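You operate a simulated robot arm through the tools that you are given. There is no shell and no other tool. Be economical: measure what you need, move in short steps, check, and stop when the job is done.

Carry out the task below with a simulated robot arm. There is one attempt and no reset: what you move stays moved.

TASK
Stack the brown carton that says "plugs" from the cell bench on top of the brown carton marked "seals". Then fetch the pad with the black grip and set it on top of the white heat detector.
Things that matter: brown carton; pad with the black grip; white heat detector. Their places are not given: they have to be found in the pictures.

It is judged by the outcome, as a careful person would: the job done as asked, and still so three seconds after it is handed in. It fails if anything else is knocked over, pushed out of place, dropped, spilled or broken.

THE ROBOT
A 6-joint arm with a two-finger parallel gripper, fixed in place. Base frame: the origin is at the foot of the arm, x ahead of it, y to its left, z up; the work surface is at about z = 880. Lengths are in mm, angles in rad, forces in N, time in s.
With the tool pointing down near the work surface it reaches from about 240 to 640 mm from the base axis. Its first joint turns from -1.152 to 1.152 rad. Payload 2.7 kg.
Tool frame: the origin (TCP) lies between the finger pads and is the grasp point; the fingertips stand 23 mm ahead of it; z points along the fingers, y is the line along which they close. The gripper opens to 94 mm. The fingers are 38 mm wide and 10 mm thick; the gripper's body (54 by 96 mm) begins 39 mm behind the TCP.
Orientation is that of the tool frame in the base frame, as a unit quaternion [x, y, z, w]. With the fingers straight down and closing along the base's y, the tool's x points along the base's -x, its y along +y and its z along -z.

THE INTERFACE
- The arm moves only by the tool send_rows. Its argument "steps" is a list of rows, each a list of 7 numbers: the shift along the tool's x, y, z in mm, then the turn, a rotation vector about the tool's x, y, z in rad, then the gripper command, from -1 (fully open) to 1 (shut), values between in proportion. In form: [[x, y, z, wx, wy, wz, gripper], ...]. A call has 1 to 10 rows; each row shifts and turns the commanded pose from where the row before left it, along the tool's axes as they then stand. A row lasts 0.2 s, in which the tool goes at most 50 mm and 0.15 rad; a call with a longer step from one row to the next is refused whole, and so is a gripper value outside its range. A pose out of reach is approached as far as the arm can. The call stops where the force on the tool passes 40 N (or 10 N more than at its start, if that is more) or the arm is blocked; 0.2 s more then pass. The fingers move at their own pace (about 45 mm/s each) and stop on an object; they squeeze with about 35 N. The grip force told is the motor's: it shows also when the fingers shut on nothing. Time passes only in rows, and 0.2 s behind the last, so rows that do not move let the fingers close. It gives the time, the measured TCP pose, the force on the tool (base axes), the opening and the grip force at its end, in the units of the frame above (readings bear some noise).
- Cameras (640 x 400 px; columns grow to the right, rows downward): "scene" is fixed at [68.6, -424, 1415.6]; the picture's right is [0.84, -0.55, 0.00], its down [-0.26, -0.39, -0.88] and it looks along [0.48, 0.74, -0.47] (base axes); focal length 324 px, centre (320, 200). "wrist" rides on the gripper at [-39, 0, -44] in the tool frame; the picture's right is [0.00, -1.00, 0.00], its down [0.97, 0.00, -0.24] and it looks along [0.24, 0.00, 0.97] (tool axes); focal length 218 px, centre (320, 200).
- grab_frame(camera): a new picture of that camera. No time passes.
- measure_at(camera, pixels): for up to 12 pixels [column, row] of the newest picture of that camera ("zoom" is the newest enlarged one), the place [x, y, z] in the base frame of the surface seen there, good to about 2 mm. No time passes.
- zoom(camera, box): a new picture of the part [left, top, right, bottom] of that camera's present view, enlarged. No time passes.
- sign_off(): hands the job in; it is judged then, once.

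Work in short steps. Measure before you move; look again where a grasp or a placing could have gone wrong, and mend it. You have 80 turns and 46 pictures in all, the two below and enlarged ones among them. Open the gripper and draw the arm clear of the work before you hand the job in, unless the task says otherwise; then end with one line.

The tools are called by a JSON object that holds its "api" and its "payload". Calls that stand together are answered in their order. send_rows: Moves the arm, as the interface text tells. Its arguments: {"type":"object","properties":{"steps":{"type":"array","items":{"type":"array","items":{"type":"number"}}}},"required":["steps"]} The other tools are called the same way: grab_frame (camera) takes a picture; measure_at (camera, pixels) gives the place of the surface under pixels of a picture; zoom (camera, box) takes an enlarged picture of a part of a camera's view; sign_off () hands the job in.

At the start:

```text
clock: 0.0
eef_pos: [357.9, 106.0, 1150.1]
tcp_rot: [0.0, 1.0, 0.0, 0.0]
ft_force: [0.5, 0.2, 0.0]
width: 94.0
gripper_force: 0.1
```

scene: 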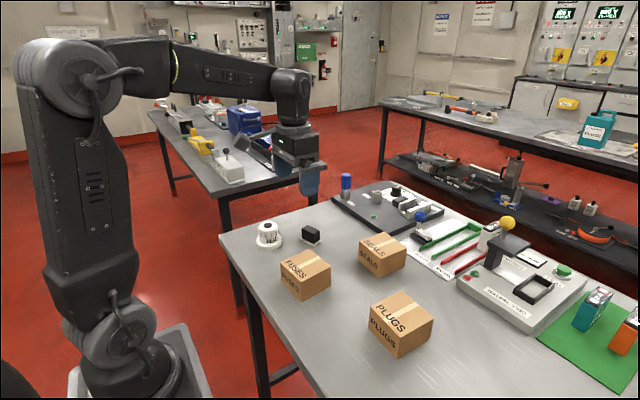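
wrist: 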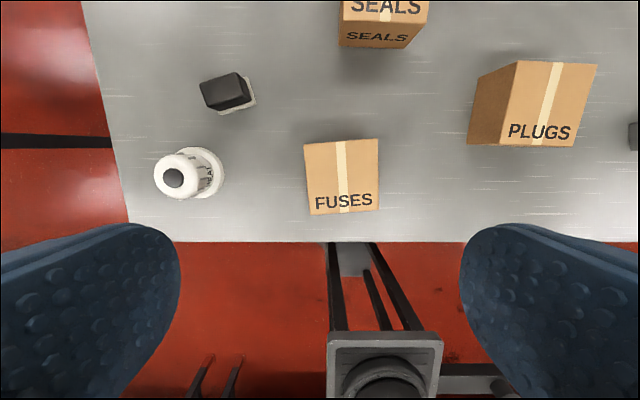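

The scene shows PLUGS near (400,323), SEALS near (382,255), the black-gripped pad near (311,236) and the detector near (268,235). I'll zoom in on both areas.

{"api": "zoom", "payload": {"camera": "scene", "box": [230, 200, 350, 275]}}

{"api": "zoom", "payload": {"camera": "scene", "box": [270, 220, 450, 370]}}

{"api": "measure_at", "payload": {"camera": "wrist", "pixels": [[519, 64], [595, 66], [575, 145], [505, 143], [468, 143], [384, 5], [342, 22], [427, 22], [342, 45], [408, 47], [560, 180]]}}

{"api": "measure_at", "payload": {"camera": "scene", "pixels": [[376, 306], [403, 292], [434, 319], [398, 335], [400, 355], [359, 250], [383, 235], [406, 247], [380, 263], [380, 276], [311, 229], [268, 227]]}}

```text
5.33 times, centred on (290, 238) of scene
```

zoom: 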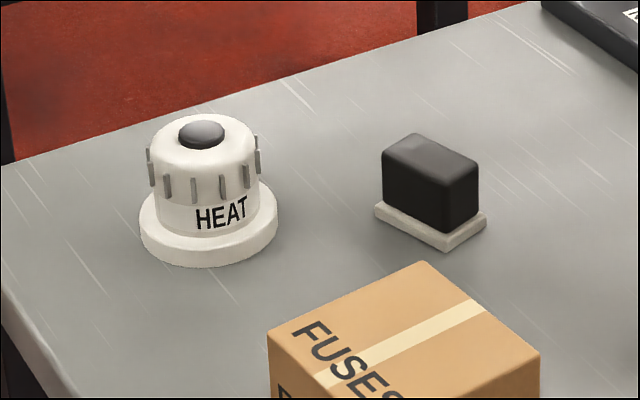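

```text
2.67 times, centred on (360, 295) of scene
```

zoom: 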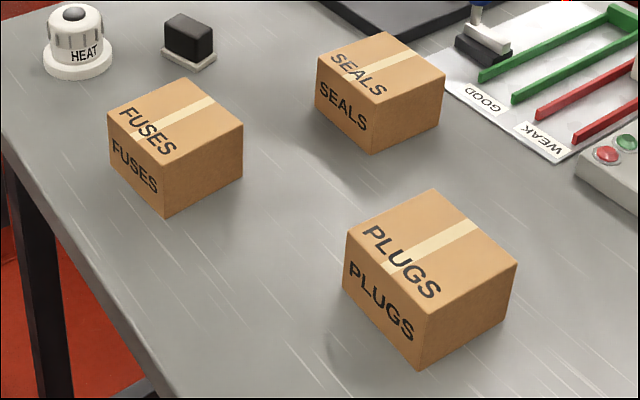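

```text
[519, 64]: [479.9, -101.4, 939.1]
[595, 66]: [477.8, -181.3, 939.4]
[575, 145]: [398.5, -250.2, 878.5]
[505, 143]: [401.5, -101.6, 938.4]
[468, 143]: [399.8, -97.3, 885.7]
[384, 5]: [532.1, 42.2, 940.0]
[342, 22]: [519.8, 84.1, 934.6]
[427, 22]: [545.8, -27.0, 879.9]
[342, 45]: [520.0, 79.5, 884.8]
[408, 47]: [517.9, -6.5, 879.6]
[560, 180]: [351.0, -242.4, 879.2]
```

```text
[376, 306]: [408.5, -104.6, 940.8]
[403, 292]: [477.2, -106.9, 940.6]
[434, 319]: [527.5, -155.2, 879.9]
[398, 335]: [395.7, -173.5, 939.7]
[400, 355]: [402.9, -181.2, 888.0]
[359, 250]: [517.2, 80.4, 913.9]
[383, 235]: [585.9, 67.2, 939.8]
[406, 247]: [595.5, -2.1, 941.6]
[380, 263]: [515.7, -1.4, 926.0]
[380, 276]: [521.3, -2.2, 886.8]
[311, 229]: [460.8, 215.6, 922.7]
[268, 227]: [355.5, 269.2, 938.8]
```

PLUGS spans about x 399–480 and y -102…-182, with its top at 940. SEALS is centred near (558, 40). I'll move above PLUGS for a closer look.

{"api": "send_rows", "payload": {"steps": [[-14, -41, 10, 0, 0, 0, -1], [-14, -41, 10, 0, 0, 0, -1], [-14, -41, 10, 0, 0, 0, -1], [-14, -41, 10, 0, 0, 0, -1], [-13, -41, 10, 0, 0, 0, -1], [-13, -42, 10, 0, 0, 0, -1], [0, 0, 0, 0, 0, 0, -1]]}}

{"api": "grab_frame", "payload": {"camera": "wrist"}}

```text
clock: 1.6
eef_pos: [436.7, -139.5, 1093.4]
tcp_rot: [0.001, 1.0, -0.001, 0.002]
ft_force: [0.1, 0.3, -0.4]
width: 93.8
gripper_force: 0.1
```

```text
41 pictures are left
```

wrist: 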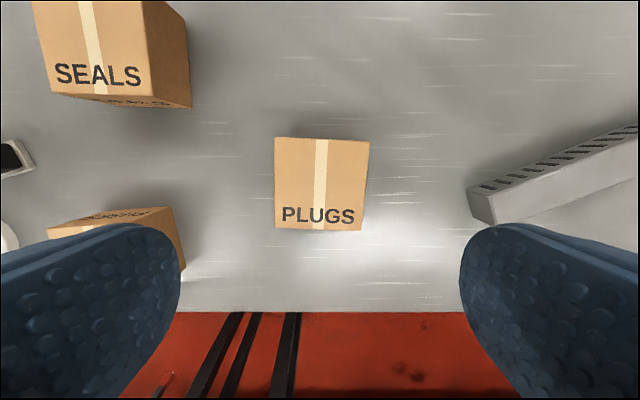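

PLUGS is centred, and its corners are at about (275,137), (369,142), (362,230) and (275,226). I'll measure just inside them.

{"api": "measure_at", "payload": {"camera": "wrist", "pixels": [[277, 140], [367, 143], [361, 228], [277, 224], [276, 180], [364, 190], [320, 140], [320, 228], [490, 190], [148, 90], [50, 92], [148, 10]]}}

```text
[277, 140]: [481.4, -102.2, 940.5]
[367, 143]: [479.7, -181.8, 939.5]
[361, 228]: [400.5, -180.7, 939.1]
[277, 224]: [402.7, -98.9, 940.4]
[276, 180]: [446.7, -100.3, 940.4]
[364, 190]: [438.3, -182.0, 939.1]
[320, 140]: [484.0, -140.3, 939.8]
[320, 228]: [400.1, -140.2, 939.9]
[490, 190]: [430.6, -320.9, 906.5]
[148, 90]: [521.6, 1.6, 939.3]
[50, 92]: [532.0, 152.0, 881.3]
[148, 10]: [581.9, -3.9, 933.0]
```

The box is 80 mm wide, nearly square to the base, centred at (441,-141). I'll descend partway and check for lag.

{"api": "send_rows", "payload": {"steps": [[-1, 0, 30, 0, 0, 0, -1], [0, 0, 40, 0, 0, 0, -1], [0, 0, 30, 0, 0, 0, -1], [0, 0, 0, 0, 0, 0, -1], [0, 0, 0, 0, 0, 0, -1]]}}

```text
clock: 2.8
eef_pos: [443.7, -139.0, 992.5]
tcp_rot: [0.0, 1.0, 0.0, 0.0]
ft_force: [-0.4, 0.5, 0.3]
width: 94.2
gripper_force: 0.0
```

It's tracking to within about 2 mm. I'll finish the descent to z ≈ 912 and close.

{"api": "send_rows", "payload": {"steps": [[0, -1, 25, 0, 0, 0, -1], [0, 0, 25, 0, 0, 0, -1], [0, 0, 20, 0, 0, 0, -1], [0, 0, 10, 0, 0, 0, -1], [0, 0, 0, 0, 0, 0, -1]]}}

{"api": "send_rows", "payload": {"steps": [[0, 0, 0, 0, 0, 0, 1], [0, 0, 0, 0, 0, 0, 1], [0, 0, 0, 0, 0, 0, 1], [0, 0, 0, 0, 0, 0, 1]]}}

```text
clock: 4.0
eef_pos: [444.0, -140.2, 912.0]
tcp_rot: [-0.001, 1.0, 0.0, 0.0]
ft_force: [0.1, -0.3, 0.2]
width: 93.9
gripper_force: 0.1
```

```text
clock: 5.0
eef_pos: [443.5, -140.5, 912.6]
tcp_rot: [-0.001, 1.0, 0.001, 0.0]
ft_force: [-0.5, -0.5, -0.7]
width: 86.5
gripper_force: 34.6
```

It's gripped at 86.5 mm with 34.6 N. I'll lift 100 mm and check.

{"api": "send_rows", "payload": {"steps": [[0, 0, -15, 0, 0, 0, 1], [0, 0, -25, 0, 0, 0, 1], [0, 0, -30, 0, 0, 0, 1], [0, 0, -30, 0, 0, 0, 1], [0, 0, -10, 0, 0, 0, 1], [0, 0, 0, 0, 0, 0, 1]]}}

{"api": "grab_frame", "payload": {"camera": "wrist"}}

{"api": "grab_frame", "payload": {"camera": "scene"}}

```text
clock: 6.4
eef_pos: [441.8, -140.0, 1020.0]
tcp_rot: [0.0, 1.0, 0.0, 0.0]
ft_force: [0.7, 0.1, -2.6]
width: 85.9
gripper_force: 34.7
```

```text
40 pictures are left
```

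wrist: 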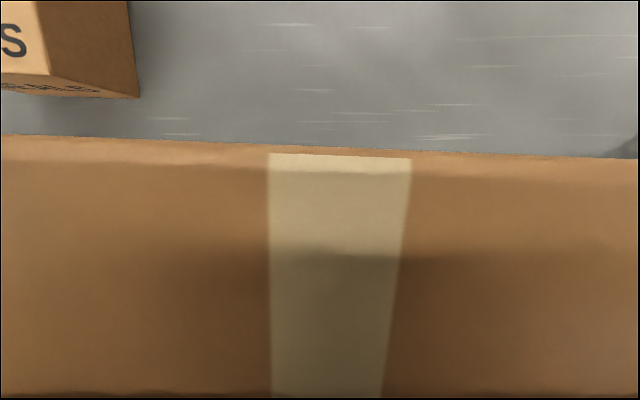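

```text
39 pictures are left
```

scene: 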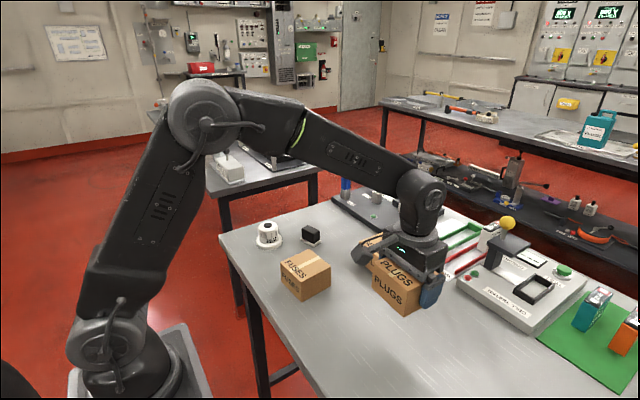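

The box is held level, with its bottom at about z 988. I'll carry it over SEALS: +118 in x, +180 in y.

{"api": "send_rows", "payload": {"steps": [[-10, 15, 0, 0, 0, 0, 1], [-18, 28, 0, 0, 0, 0, 1], [-20, 31, 0, 0, 0, 0, 1], [-20, 31, 0, 0, 0, 0, 1], [-20, 31, 0, 0, 0, 0, 1], [-18, 28, 0, 0, 0, 0, 1], [-12, 16, 0, 0, 0, 0, 1], [0, 0, 0, 0, 0, 0, 1], [0, 0, 0, 0, 0, 0, 1]]}}

{"api": "zoom", "payload": {"camera": "scene", "box": [300, 170, 460, 290]}}

```text
clock: 8.4
eef_pos: [561.6, 36.3, 1019.7]
tcp_rot: [-0.001, 1.0, 0.001, 0.0]
ft_force: [0.9, 0.1, -2.0]
width: 86.0
gripper_force: 35.2
```

```text
3.33 times, centred on (380, 230) of scene
```

zoom: 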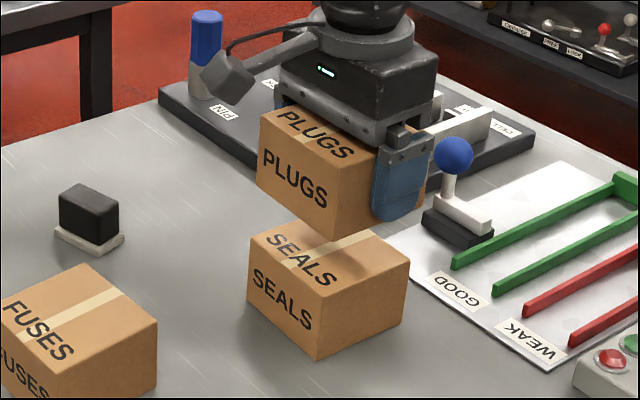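

PLUGS is above SEALS. I'll measure front and side faces of both to check alignment.

{"api": "measure_at", "payload": {"camera": "zoom", "pixels": [[263, 170], [330, 228], [345, 225], [365, 205], [255, 250], [316, 305], [326, 305], [400, 275], [316, 340], [255, 290], [325, 340], [405, 300]]}}

```text
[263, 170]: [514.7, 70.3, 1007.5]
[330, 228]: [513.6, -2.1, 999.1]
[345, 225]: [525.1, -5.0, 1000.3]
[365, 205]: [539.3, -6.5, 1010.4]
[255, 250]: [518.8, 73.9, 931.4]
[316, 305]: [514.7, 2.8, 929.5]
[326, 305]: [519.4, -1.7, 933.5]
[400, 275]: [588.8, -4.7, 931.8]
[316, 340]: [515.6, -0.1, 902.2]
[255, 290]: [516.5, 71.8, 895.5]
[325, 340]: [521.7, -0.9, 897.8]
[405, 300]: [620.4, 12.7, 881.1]
```

PLUGS sits about 2 mm low in x and 3 mm low in y. I'll correct that and lower until it touches.

{"api": "send_rows", "payload": {"steps": [[-2, 3, 15, 0, 0, 0, 1], [0, 0, 15, 0, 0, 0, 1], [0, 0, 8, 0, 0, 0, 1], [0, 0, 4, 0, 0, 0, 1], [0, 0, 0, 0, 0, 0, 1], [0, 0, 0, 0, 0, 0, 1]]}}

```text
clock: 9.8
eef_pos: [562.0, 41.6, 978.0]
tcp_rot: [0.0, 1.0, 0.001, 0.0]
ft_force: [0.7, 0.6, -2.9]
width: 85.7
gripper_force: 35.3
```

It needs about 5 mm more. I'll step down gently and watch the force.

{"api": "send_rows", "payload": {"steps": [[0, 0, 2, 0, 0, 0, 1], [0, 0, 1, 0, 0, 0, 1], [0, 0, 1, 0, 0, 0, 1], [0, 0, 0, 0, 0, 0, 1]]}}

{"api": "zoom", "payload": {"camera": "scene", "box": [330, 190, 450, 290]}}

```text
clock: 10.8
eef_pos: [560.9, 40.8, 974.7]
tcp_rot: [-0.001, 1.0, 0.0, 0.0]
ft_force: [0.1, 0.5, -2.1]
width: 85.8
gripper_force: 34.8
```

```text
4.00 times, centred on (390, 240) of scene
```

zoom: 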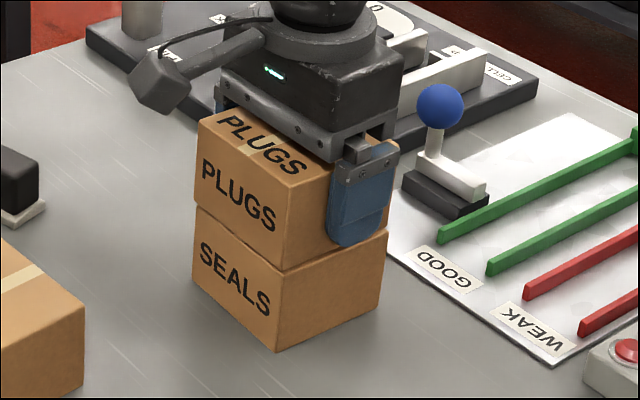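

Aligned but not quite touching yet, since the force hasn't changed. I'll go on in 1 mm steps.

{"api": "send_rows", "payload": {"steps": [[0, 0, 1, 0, 0, 0, 1], [0, 0, 1, 0, 0, 0, 1], [0, 0, 0, 0, 0, 0, 1]]}}

```text
clock: 11.6
eef_pos: [560.7, 42.1, 971.6]
tcp_rot: [0.0, 1.0, 0.0, 0.0]
ft_force: [-0.7, 0.2, -2.7]
width: 85.8
gripper_force: 35.0
```

{"api": "send_rows", "payload": {"steps": [[0, 0, 1, 0, 0, 0, 1], [0, 0, 0, 0, 0, 0, 1]]}}

```text
clock: 12.2
eef_pos: [560.2, 42.9, 972.3]
tcp_rot: [0.0, 1.0, 0.0, 0.001]
ft_force: [0.7, 0.2, -1.5]
width: 86.1
gripper_force: 35.2
```

{"api": "send_rows", "payload": {"steps": [[0, 0, 1, 0, 0, 0, 1], [0, 0, 0, 0, 0, 0, 1]]}}

```text
clock: 12.8
eef_pos: [561.8, 41.4, 971.6]
tcp_rot: [0.0, 1.0, 0.001, 0.001]
ft_force: [-3.3, 5.4, 8.8]
width: 85.9
gripper_force: 35.4
```

Contact: force z rose to +8.8 N. I'll open slowly, then rise straight up.

{"api": "send_rows", "payload": {"steps": [[0, 0, 0, 0, 0, 0, 0.9], [0, 0, 0, 0, 0, 0, -1], [0, 0, 0, 0, 0, 0, -1], [0, 0, 0, 0, 0, 0, -1], [0, 0, 0, 0, 0, 0, -1]]}}

{"api": "send_rows", "payload": {"steps": [[0, 0, -5, 0, 0, 0, -1], [0, 0, -10, 0, 0, 0, -1], [0, 0, -20, 0, 0, 0, -1], [0, 0, -30, 0, 0, 0, -1], [0, 0, -40, 0, 0, 0, -1], [0, 0, 0, 0, 0, 0, -1]]}}

{"api": "grab_frame", "payload": {"camera": "scene"}}

```text
clock: 14.0
eef_pos: [560.6, 42.2, 970.5]
tcp_rot: [0.0, 1.0, 0.0, 0.001]
ft_force: [-0.5, 0.1, 1.1]
width: 94.0
gripper_force: 0.1
```

```text
clock: 15.4
eef_pos: [563.5, 42.8, 1077.2]
tcp_rot: [0.0, 1.0, 0.0, 0.0]
ft_force: [0.0, 0.3, 0.5]
width: 94.1
gripper_force: 0.0
```

```text
36 pictures are left
```

scene: 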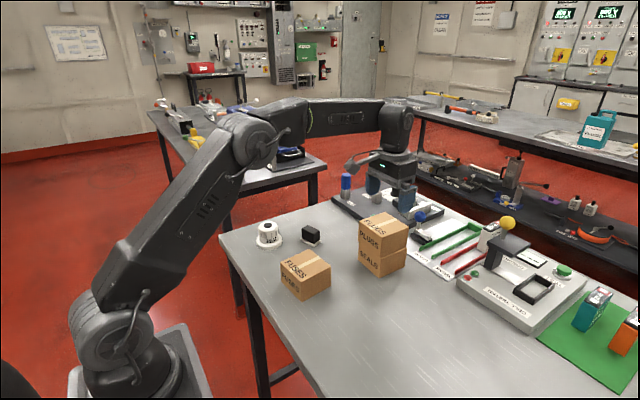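

The stack stands well aligned. Next I'll go above the pad near (458,213).

{"api": "send_rows", "payload": {"steps": [[10, 20, -8, 0, 0, 0, -1], [20, 30, -8, 0, 0, 0, -1], [25, 36, 0, 0, 0, 0, -1], [25, 36, 0, 0, 0, 0, -1], [20, 30, 0, 0, 0, 0, -1], [8, 20, 0, 0, 0, 0, -1], [0, 0, 0, 0, 0, 0, -1]]}}

{"api": "grab_frame", "payload": {"camera": "wrist"}}

```text
clock: 17.0
eef_pos: [453.2, 213.3, 1091.6]
tcp_rot: [0.0, 1.0, -0.001, 0.001]
ft_force: [-1.3, -0.7, -0.5]
width: 94.2
gripper_force: 0.0
```

```text
35 pictures are left
```

wrist: 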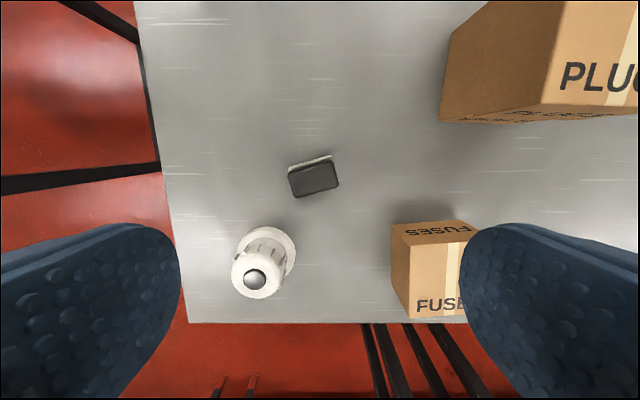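

{"api": "zoom", "payload": {"camera": "wrist", "box": [220, 140, 380, 310]}}

{"api": "measure_at", "payload": {"camera": "wrist", "pixels": [[290, 173], [333, 163], [337, 184], [298, 194], [315, 178], [291, 166], [331, 157], [255, 280], [291, 240], [236, 270], [274, 290], [270, 228]]}}

```text
2.35 times, centred on (300, 225) of wrist
```

zoom: 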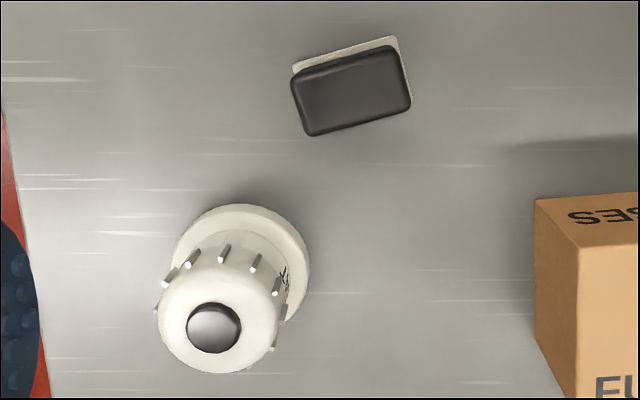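

```text
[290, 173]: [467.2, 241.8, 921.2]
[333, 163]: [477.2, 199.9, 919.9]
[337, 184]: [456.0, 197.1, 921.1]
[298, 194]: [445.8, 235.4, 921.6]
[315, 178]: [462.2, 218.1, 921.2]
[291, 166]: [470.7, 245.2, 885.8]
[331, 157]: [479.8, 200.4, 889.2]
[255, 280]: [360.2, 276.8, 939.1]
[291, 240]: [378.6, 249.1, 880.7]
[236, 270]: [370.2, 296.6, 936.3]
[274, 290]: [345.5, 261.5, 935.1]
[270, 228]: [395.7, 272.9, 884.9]
```

The grip centre is at (461.5, 218.5), about 44×26 mm, with its top at 921 and its long axis turned +0.26 rad from base y. I'll align, partly close, and come down to about 975 to check.

{"api": "send_rows", "payload": {"steps": [[-8, 5, 0, 0, 0, 0, -0.4], [0, 0, 20, 0, 0, -0.13, -0.4], [0, 0, 40, 0, 0, -0.13, -0.4], [0, 0, 40, 0, 0, 0, -0.4], [0, 0, 15, 0, 0, 0, -0.4], [0, 0, 0, 0, 0, 0, -0.4], [0, 0, 0, 0, 0, 0, -0.4]]}}

{"api": "grab_frame", "payload": {"camera": "wrist"}}

{"api": "zoom", "payload": {"camera": "scene", "box": [240, 205, 340, 268]}}

```text
clock: 18.6
eef_pos: [462.6, 218.7, 975.8]
tcp_rot: [-0.129, 0.992, 0.0, 0.0]
ft_force: [-0.9, -0.2, -0.3]
width: 65.9
gripper_force: 0.1
```

```text
33 pictures are left
```

wrist: 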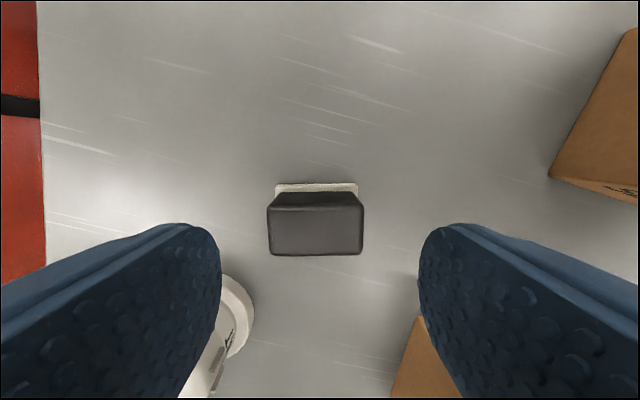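

```text
6.35 times, centred on (290, 236) of scene
```

zoom: 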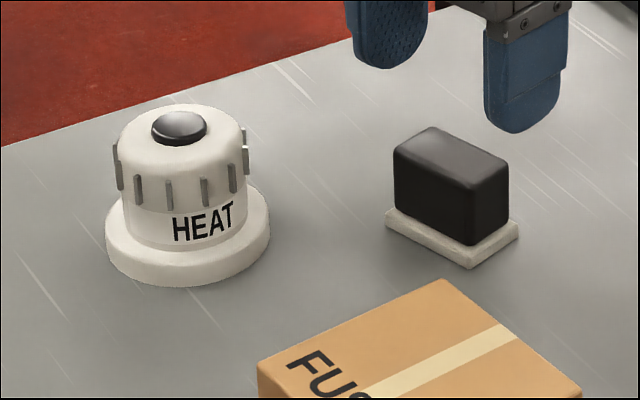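

The pad is square and centred between the fingers. I'll measure the detector's top and rim in the zoom before going down.

{"api": "measure_at", "payload": {"camera": "zoom", "pixels": [[180, 128], [160, 130], [200, 130], [180, 155], [135, 130], [225, 130], [180, 112], [175, 168], [120, 240], [260, 240], [185, 278], [180, 143]]}}

{"api": "measure_at", "payload": {"camera": "wrist", "pixels": [[270, 208], [361, 208], [361, 253], [272, 253], [316, 230], [278, 187], [355, 186]]}}

```text
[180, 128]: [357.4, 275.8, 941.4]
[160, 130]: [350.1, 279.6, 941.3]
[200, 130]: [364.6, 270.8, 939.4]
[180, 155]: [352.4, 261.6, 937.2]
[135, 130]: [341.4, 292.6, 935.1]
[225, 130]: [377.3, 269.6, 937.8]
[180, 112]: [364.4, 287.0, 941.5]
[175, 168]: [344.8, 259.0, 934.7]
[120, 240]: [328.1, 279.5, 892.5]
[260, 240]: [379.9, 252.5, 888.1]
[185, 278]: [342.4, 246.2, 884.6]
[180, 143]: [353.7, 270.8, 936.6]
```

```text
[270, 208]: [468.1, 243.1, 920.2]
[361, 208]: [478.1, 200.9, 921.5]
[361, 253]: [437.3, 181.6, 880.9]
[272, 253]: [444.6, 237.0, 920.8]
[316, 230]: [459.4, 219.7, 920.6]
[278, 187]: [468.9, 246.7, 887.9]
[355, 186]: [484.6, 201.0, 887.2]
```

The detector centre is near (358.5, 276), with its rim at about 937 and the dome at 940. I'll go down to TCP z 916 (tips about 893, above the base plate) and grip.

{"api": "send_rows", "payload": {"steps": [[0, 0, 25, 0, 0, 0, -0.4], [0, 0, 20, 0, 0, 0, -0.4], [0, 0, 10, 0, 0, 0, -0.4], [0, 0, 4, 0, 0, 0, -0.4], [0, 0, 0, 0, 0, 0, -0.4]]}}

{"api": "send_rows", "payload": {"steps": [[0, 0, 0, 0, 0, 0, 0.1], [0, 0, 0, 0, 0, 0, 0.5], [0, 0, 0, 0, 0, 0, 1], [0, 0, 0, 0, 0, 0, 1], [0, 0, 0, 0, 0, 0, 1]]}}

```text
clock: 19.8
eef_pos: [461.8, 218.9, 916.9]
tcp_rot: [-0.13, 0.991, 0.001, 0.0]
ft_force: [1.0, -0.5, -0.6]
width: 66.0
gripper_force: 0.1
```

```text
clock: 21.0
eef_pos: [461.3, 217.2, 916.7]
tcp_rot: [-0.129, 0.992, 0.0, 0.0]
ft_force: [-0.4, -0.5, 0.8]
width: 47.4
gripper_force: 34.9
```

It's gripped at 47 mm. I'll lift 105 mm.

{"api": "send_rows", "payload": {"steps": [[0, 0, -10, 0, 0, 0, 1], [0, 0, -25, 0, 0, 0, 1], [0, 0, -30, 0, 0, 0, 1], [0, 0, -30, 0, 0, 0, 1], [0, 0, -10, 0, 0, 0, 1], [0, 0, 0, 0, 0, 0, 1], [0, 0, 0, 0, 0, 0, 1]]}}

{"api": "grab_frame", "payload": {"camera": "wrist"}}

{"api": "zoom", "payload": {"camera": "scene", "box": [240, 165, 360, 268]}}

```text
clock: 22.6
eef_pos: [461.5, 216.5, 1023.1]
tcp_rot: [-0.129, 0.992, 0.001, 0.0]
ft_force: [0.4, -0.5, -0.4]
width: 47.2
gripper_force: 35.1
```

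```text
31 pictures are left
```

wrist: 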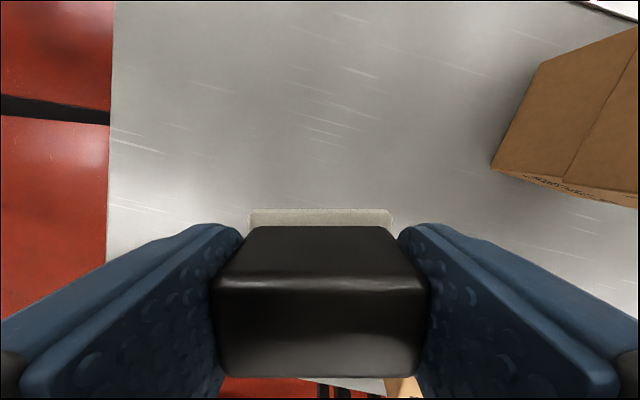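

```text
3.88 times, centred on (300, 216) of scene
```

zoom: 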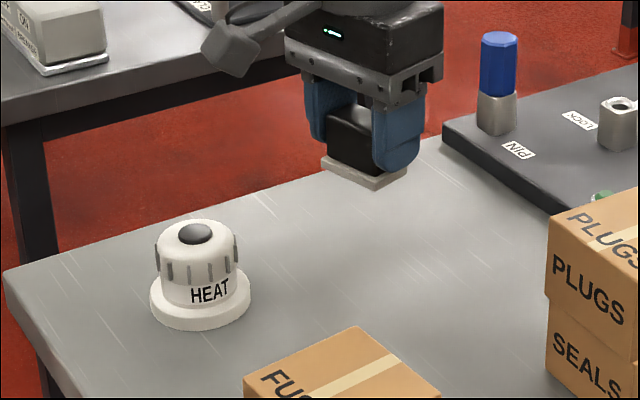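

Held level. The move of (-103, +58) in base axes is about (+84.6, +82.5) in tool axes.

{"api": "send_rows", "payload": {"steps": [[10, 10, 0, 0, 0, 0, 1], [20, 20, 0, 0, 0, 0, 1], [24, 24, 0, 0, 0, 0, 1], [20, 19, 0, 0, 0, 0, 1], [10.6, 9.5, 0, 0, 0, 0, 1], [0, 0, 0, 0, 0, 0, 1], [0, 0, 0, 0, 0, 0, 1]]}}

{"api": "zoom", "payload": {"camera": "scene", "box": [220, 175, 320, 260]}}

```text
clock: 24.2
eef_pos: [356.3, 274.1, 1018.4]
tcp_rot: [-0.13, 0.992, 0.0, 0.001]
ft_force: [0.2, 0.4, -1.3]
width: 47.2
gripper_force: 34.8
```

```text
4.71 times, centred on (270, 218) of scene
```

zoom: 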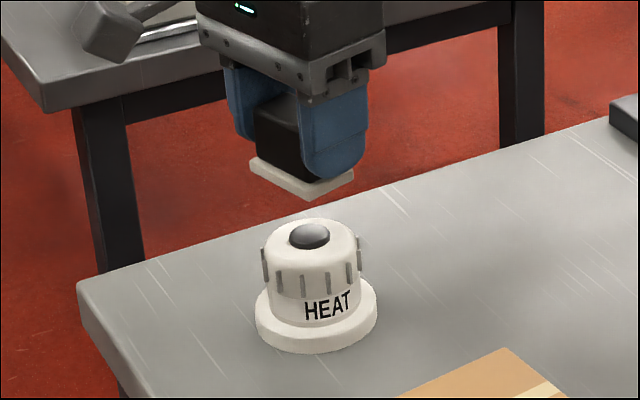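

The pad is above the detector. I'll measure the pad's base corners and the detector's dome and body edges.

{"api": "measure_at", "payload": {"camera": "zoom", "pixels": [[253, 164], [308, 194], [351, 177], [309, 236], [292, 237], [327, 235], [309, 228], [309, 245], [272, 235], [346, 233], [310, 262], [310, 220]]}}

```text
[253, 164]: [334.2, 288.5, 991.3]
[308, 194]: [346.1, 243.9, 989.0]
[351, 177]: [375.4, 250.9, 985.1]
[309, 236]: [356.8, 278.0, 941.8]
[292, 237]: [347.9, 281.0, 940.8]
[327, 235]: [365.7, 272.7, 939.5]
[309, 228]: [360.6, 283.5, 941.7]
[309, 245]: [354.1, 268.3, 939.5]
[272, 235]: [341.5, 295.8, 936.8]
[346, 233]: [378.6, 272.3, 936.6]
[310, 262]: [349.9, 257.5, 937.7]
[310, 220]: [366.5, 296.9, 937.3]
```

The pad is about 2 mm low in x and 4 mm low in y. I'll correct and lower to just above the dome.

{"api": "send_rows", "payload": {"steps": [[-3.1, 3.8, 10, 0, 0, 0, 1], [0, 0, 15, 0, 0, 0, 1], [0, 0, 10, 0, 0, 0, 1], [0, 0, 2, 0, 0, 0, 1], [0, 0, 0, 0, 0, 0, 1], [0, 0, 0, 0, 0, 0, 1]]}}

{"api": "zoom", "payload": {"camera": "scene", "box": [225, 190, 315, 260]}}

```text
clock: 25.6
eef_pos: [357.4, 278.9, 985.6]
tcp_rot: [-0.13, 0.992, 0.0, 0.001]
ft_force: [0.0, -0.3, -0.4]
width: 47.3
gripper_force: 35.0
```

```text
5.71 times, centred on (270, 225) of scene
```

zoom: 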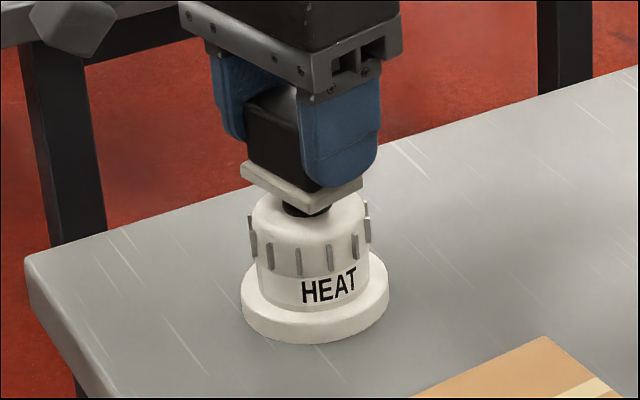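

Close to touching. I'll re-measure the pad plate's edges for final centring.

{"api": "measure_at", "payload": {"camera": "zoom", "pixels": [[244, 170], [248, 163], [304, 198], [312, 194], [358, 182], [360, 178], [275, 184], [335, 188], [305, 213], [320, 210]]}}

```text
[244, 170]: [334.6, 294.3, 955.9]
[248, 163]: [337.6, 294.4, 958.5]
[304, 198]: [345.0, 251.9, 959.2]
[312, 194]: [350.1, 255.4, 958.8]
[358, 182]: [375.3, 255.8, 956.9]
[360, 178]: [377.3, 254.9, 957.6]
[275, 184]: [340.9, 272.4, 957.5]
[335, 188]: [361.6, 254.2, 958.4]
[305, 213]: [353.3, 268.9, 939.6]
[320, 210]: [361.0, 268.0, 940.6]
```

The pad is centred to within about 1.5 mm, with its bottom at about 949 and the dome at 941. I'll fine-tune and creep down.

{"api": "send_rows", "payload": {"steps": [[-1.4, -0.7, 3, 0, 0, 0, 1], [0, 0, 2, 0, 0, 0, 1], [0, 0, 1, 0, 0, 0, 1], [0, 0, 0, 0, 0, 0, 1]]}}

{"api": "send_rows", "payload": {"steps": [[0, 0, 1, 0, 0, 0, 1], [0, 0, 0, 0, 0, 0, 1]]}}

```text
clock: 26.6
eef_pos: [360.5, 279.2, 979.0]
tcp_rot: [-0.129, 0.992, 0.0, 0.001]
ft_force: [-0.8, -0.4, -1.0]
width: 47.4
gripper_force: 34.9
```

```text
clock: 27.2
eef_pos: [361.4, 280.3, 979.2]
tcp_rot: [-0.13, 0.992, 0.0, 0.001]
ft_force: [0.1, -0.5, -0.7]
width: 47.3
gripper_force: 35.0
```

{"api": "send_rows", "payload": {"steps": [[0, 0, 1, 0, 0, 0, 1], [0, 0, 0, 0, 0, 0, 1]]}}

{"api": "zoom", "payload": {"camera": "scene", "box": [240, 200, 300, 250]}}

```text
clock: 27.8
eef_pos: [361.8, 281.3, 975.7]
tcp_rot: [-0.129, 0.992, -0.001, 0.0]
ft_force: [0.1, -0.1, -0.8]
width: 47.2
gripper_force: 35.2
```

```text
8.00 times, centred on (270, 225) of scene
```

zoom: 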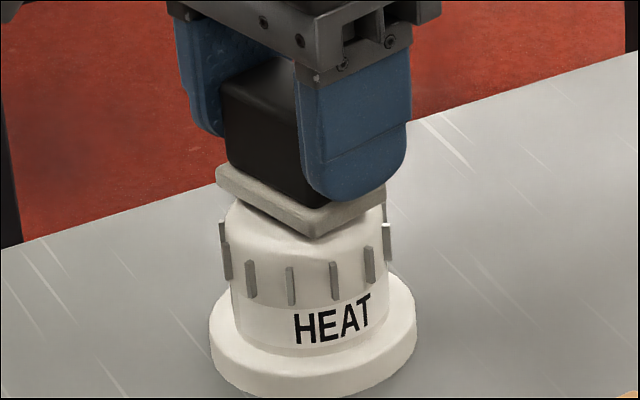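

No contact yet. I'll check the centring in this view.

{"api": "measure_at", "payload": {"camera": "zoom", "pixels": [[221, 182], [265, 208], [306, 231], [325, 231], [350, 220], [381, 200], [223, 240], [385, 235], [300, 350], [212, 335], [414, 325], [300, 390]]}}

```text
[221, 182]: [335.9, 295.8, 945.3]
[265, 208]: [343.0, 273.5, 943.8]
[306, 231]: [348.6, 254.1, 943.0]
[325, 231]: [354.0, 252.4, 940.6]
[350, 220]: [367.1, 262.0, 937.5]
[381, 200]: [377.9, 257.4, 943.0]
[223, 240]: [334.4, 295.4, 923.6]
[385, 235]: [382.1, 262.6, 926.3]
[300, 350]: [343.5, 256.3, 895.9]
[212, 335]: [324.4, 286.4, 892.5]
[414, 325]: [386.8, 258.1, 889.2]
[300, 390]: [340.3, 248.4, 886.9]
```

Centred to within about 1 mm. I'll keep creeping down.

{"api": "send_rows", "payload": {"steps": [[0, -1, 1, 0, 0, 0, 1], [0, 0, 0, 0, 0, 0, 1]]}}

{"api": "send_rows", "payload": {"steps": [[0, 0, 0.7, 0, 0, 0, 1], [0, 0, 0, 0, 0, 0, 1]]}}

```text
clock: 28.4
eef_pos: [361.9, 280.7, 975.8]
tcp_rot: [-0.129, 0.992, 0.0, 0.0]
ft_force: [-1.3, 0.8, -0.5]
width: 47.3
gripper_force: 34.9
```

```text
clock: 29.0
eef_pos: [359.7, 280.0, 975.3]
tcp_rot: [-0.13, 0.992, 0.0, 0.0]
ft_force: [0.4, -0.5, -0.8]
width: 47.3
gripper_force: 35.5
```

{"api": "send_rows", "payload": {"steps": [[0, 0, 0.7, 0, 0, 0, 1], [0, 0, 0, 0, 0, 0, 1]]}}

{"api": "send_rows", "payload": {"steps": [[0, 0, 0.7, 0, 0, 0, 1], [0, 0, 0, 0, 0, 0, 1]]}}

```text
clock: 29.6
eef_pos: [362.4, 279.3, 974.5]
tcp_rot: [-0.13, 0.992, 0.0, 0.001]
ft_force: [0.8, 0.1, -1.3]
width: 47.2
gripper_force: 35.4
```

```text
clock: 30.2
eef_pos: [362.0, 279.3, 973.4]
tcp_rot: [-0.13, 0.992, 0.0, 0.0]
ft_force: [-0.4, 0.2, -0.7]
width: 47.4
gripper_force: 35.0
```

{"api": "send_rows", "payload": {"steps": [[0, 0, 0.7, 0, 0, 0, 1], [0, 0, 0, 0, 0, 0, 1]]}}

{"api": "zoom", "payload": {"camera": "scene", "box": [240, 200, 300, 250]}}

```text
clock: 30.8
eef_pos: [363.1, 280.0, 973.6]
tcp_rot: [-0.13, 0.992, -0.001, 0.0]
ft_force: [0.1, 0.3, -1.2]
width: 47.1
gripper_force: 34.8
```

```text
8.00 times, centred on (270, 225) of scene
```

zoom: 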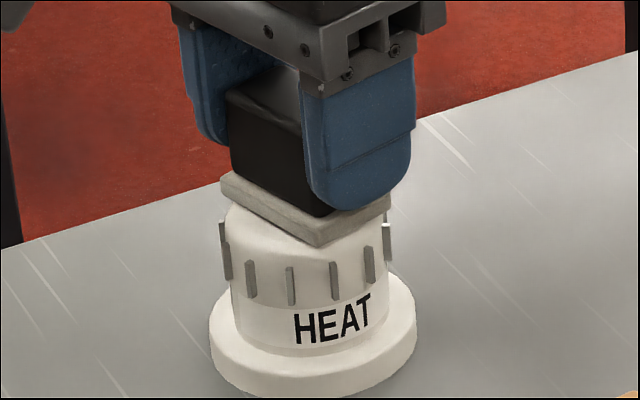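

Still no contact, so the pad should be about to reach the body rim (z ≈ 937). I'll continue in small steps.

{"api": "send_rows", "payload": {"steps": [[0, 0, 0.7, 0, 0, 0, 1], [0, 0, 0, 0, 0, 0, 1]]}}

{"api": "send_rows", "payload": {"steps": [[0, 0, 0.7, 0, 0, 0, 1], [0, 0, 0, 0, 0, 0, 1]]}}

```text
clock: 31.4
eef_pos: [362.5, 279.7, 972.5]
tcp_rot: [-0.13, 0.992, 0.0, -0.001]
ft_force: [0.4, -0.6, -0.4]
width: 47.5
gripper_force: 35.4
```

```text
clock: 32.0
eef_pos: [362.5, 280.0, 972.2]
tcp_rot: [-0.131, 0.991, 0.001, 0.0]
ft_force: [-1.6, 1.2, 5.1]
width: 47.3
gripper_force: 34.7
```

Contact: force z is +5 N. I'll check the seating and centring before letting go.

{"api": "zoom", "payload": {"camera": "scene", "box": [240, 200, 300, 250]}}

{"api": "measure_at", "payload": {"camera": "zoom", "pixels": [[225, 192], [265, 218], [312, 240], [330, 238], [360, 223], [387, 205], [270, 100], [250, 150]]}}

```text
8.00 times, centred on (270, 225) of scene
```

zoom: 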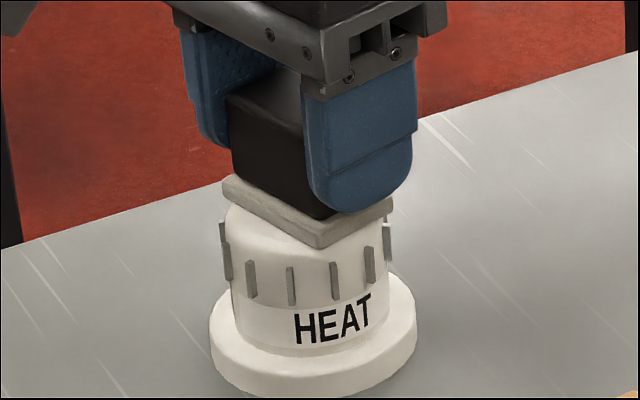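

```text
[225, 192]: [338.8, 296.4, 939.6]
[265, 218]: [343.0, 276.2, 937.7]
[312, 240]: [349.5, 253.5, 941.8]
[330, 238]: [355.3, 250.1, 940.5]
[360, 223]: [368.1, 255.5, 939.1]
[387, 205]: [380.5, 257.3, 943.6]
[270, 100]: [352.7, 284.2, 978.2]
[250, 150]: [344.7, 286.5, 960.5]
```

It's seated and centred to within 2 mm. I'll release and rise straight up.

{"api": "send_rows", "payload": {"steps": [[0, 0, 0, 0, 0, 0, -0.1], [0, 0, 0, 0, 0, 0, -0.3], [0, 0, 0, 0, 0, 0, -0.5], [0, 0, 0, 0, 0, 0, -0.6], [0, 0, 0, 0, 0, 0, -0.6]]}}

{"api": "zoom", "payload": {"camera": "scene", "box": [225, 190, 315, 260]}}

```text
clock: 33.2
eef_pos: [362.2, 279.2, 970.9]
tcp_rot: [-0.13, 0.992, 0.0, 0.001]
ft_force: [-0.8, 0.2, 1.0]
width: 75.1
gripper_force: 0.0
```

```text
5.71 times, centred on (270, 225) of scene
```

zoom: 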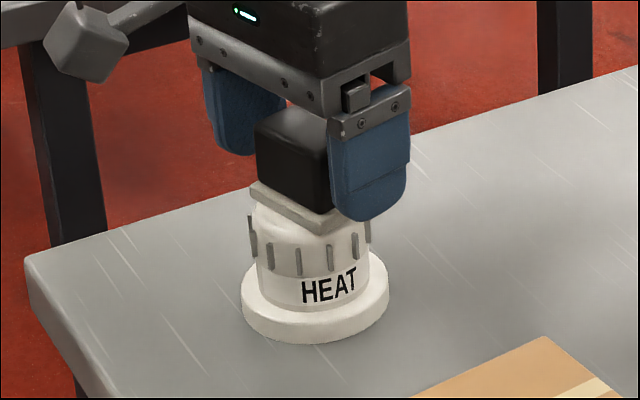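

The pad stands on the detector. I'll retreat straight up.

{"api": "send_rows", "payload": {"steps": [[0, 0, -5, 0, 0, 0, -0.6], [0, 0, -10, 0, 0, 0, -0.6], [0, 0, -20, 0, 0, 0, -0.6], [0, 0, -40, 0, 0, 0, -0.6], [0, 0, -45, 0, 0, 0, -0.6], [0, 0, -40, 0, 0, 0, -1], [0, 0, 0, 0, 0, 0, -1], [0, 0, 0, 0, 0, 0, -1]]}}

{"api": "grab_frame", "payload": {"camera": "scene"}}

{"api": "zoom", "payload": {"camera": "scene", "box": [230, 190, 430, 310]}}

```text
clock: 35.0
eef_pos: [361.4, 279.9, 1132.0]
tcp_rot: [-0.129, 0.992, 0.0, 0.0]
ft_force: [-0.3, 0.2, 0.3]
width: 93.6
gripper_force: 0.0
```

```text
23 pictures are left
```

scene: 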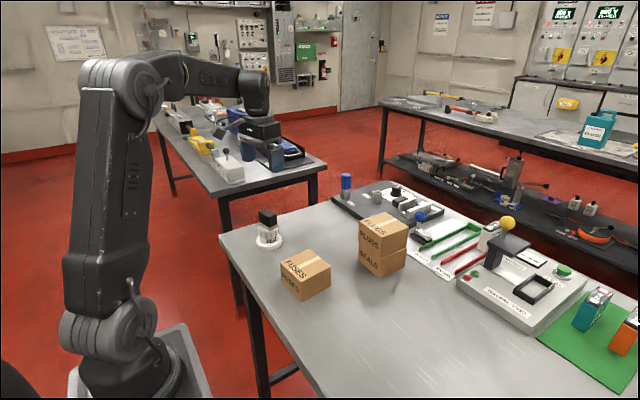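

```text
3.20 times, centred on (330, 250) of scene
```

zoom: 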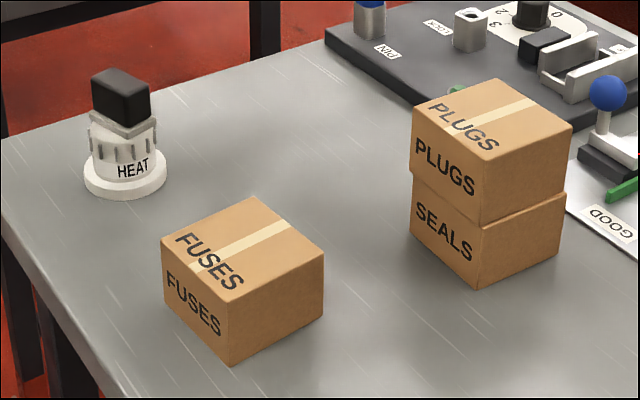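

Both placements are stable, nothing else has moved, and the arm is clear with the gripper open. I'll hand it in.

{"api": "sign_off", "payload": {}}

```text
The job is handed in.
```

The "plugs" carton is stacked on the "seals" carton, and the pad with the black grip is on top of the white heat detector; I've handed the job in.
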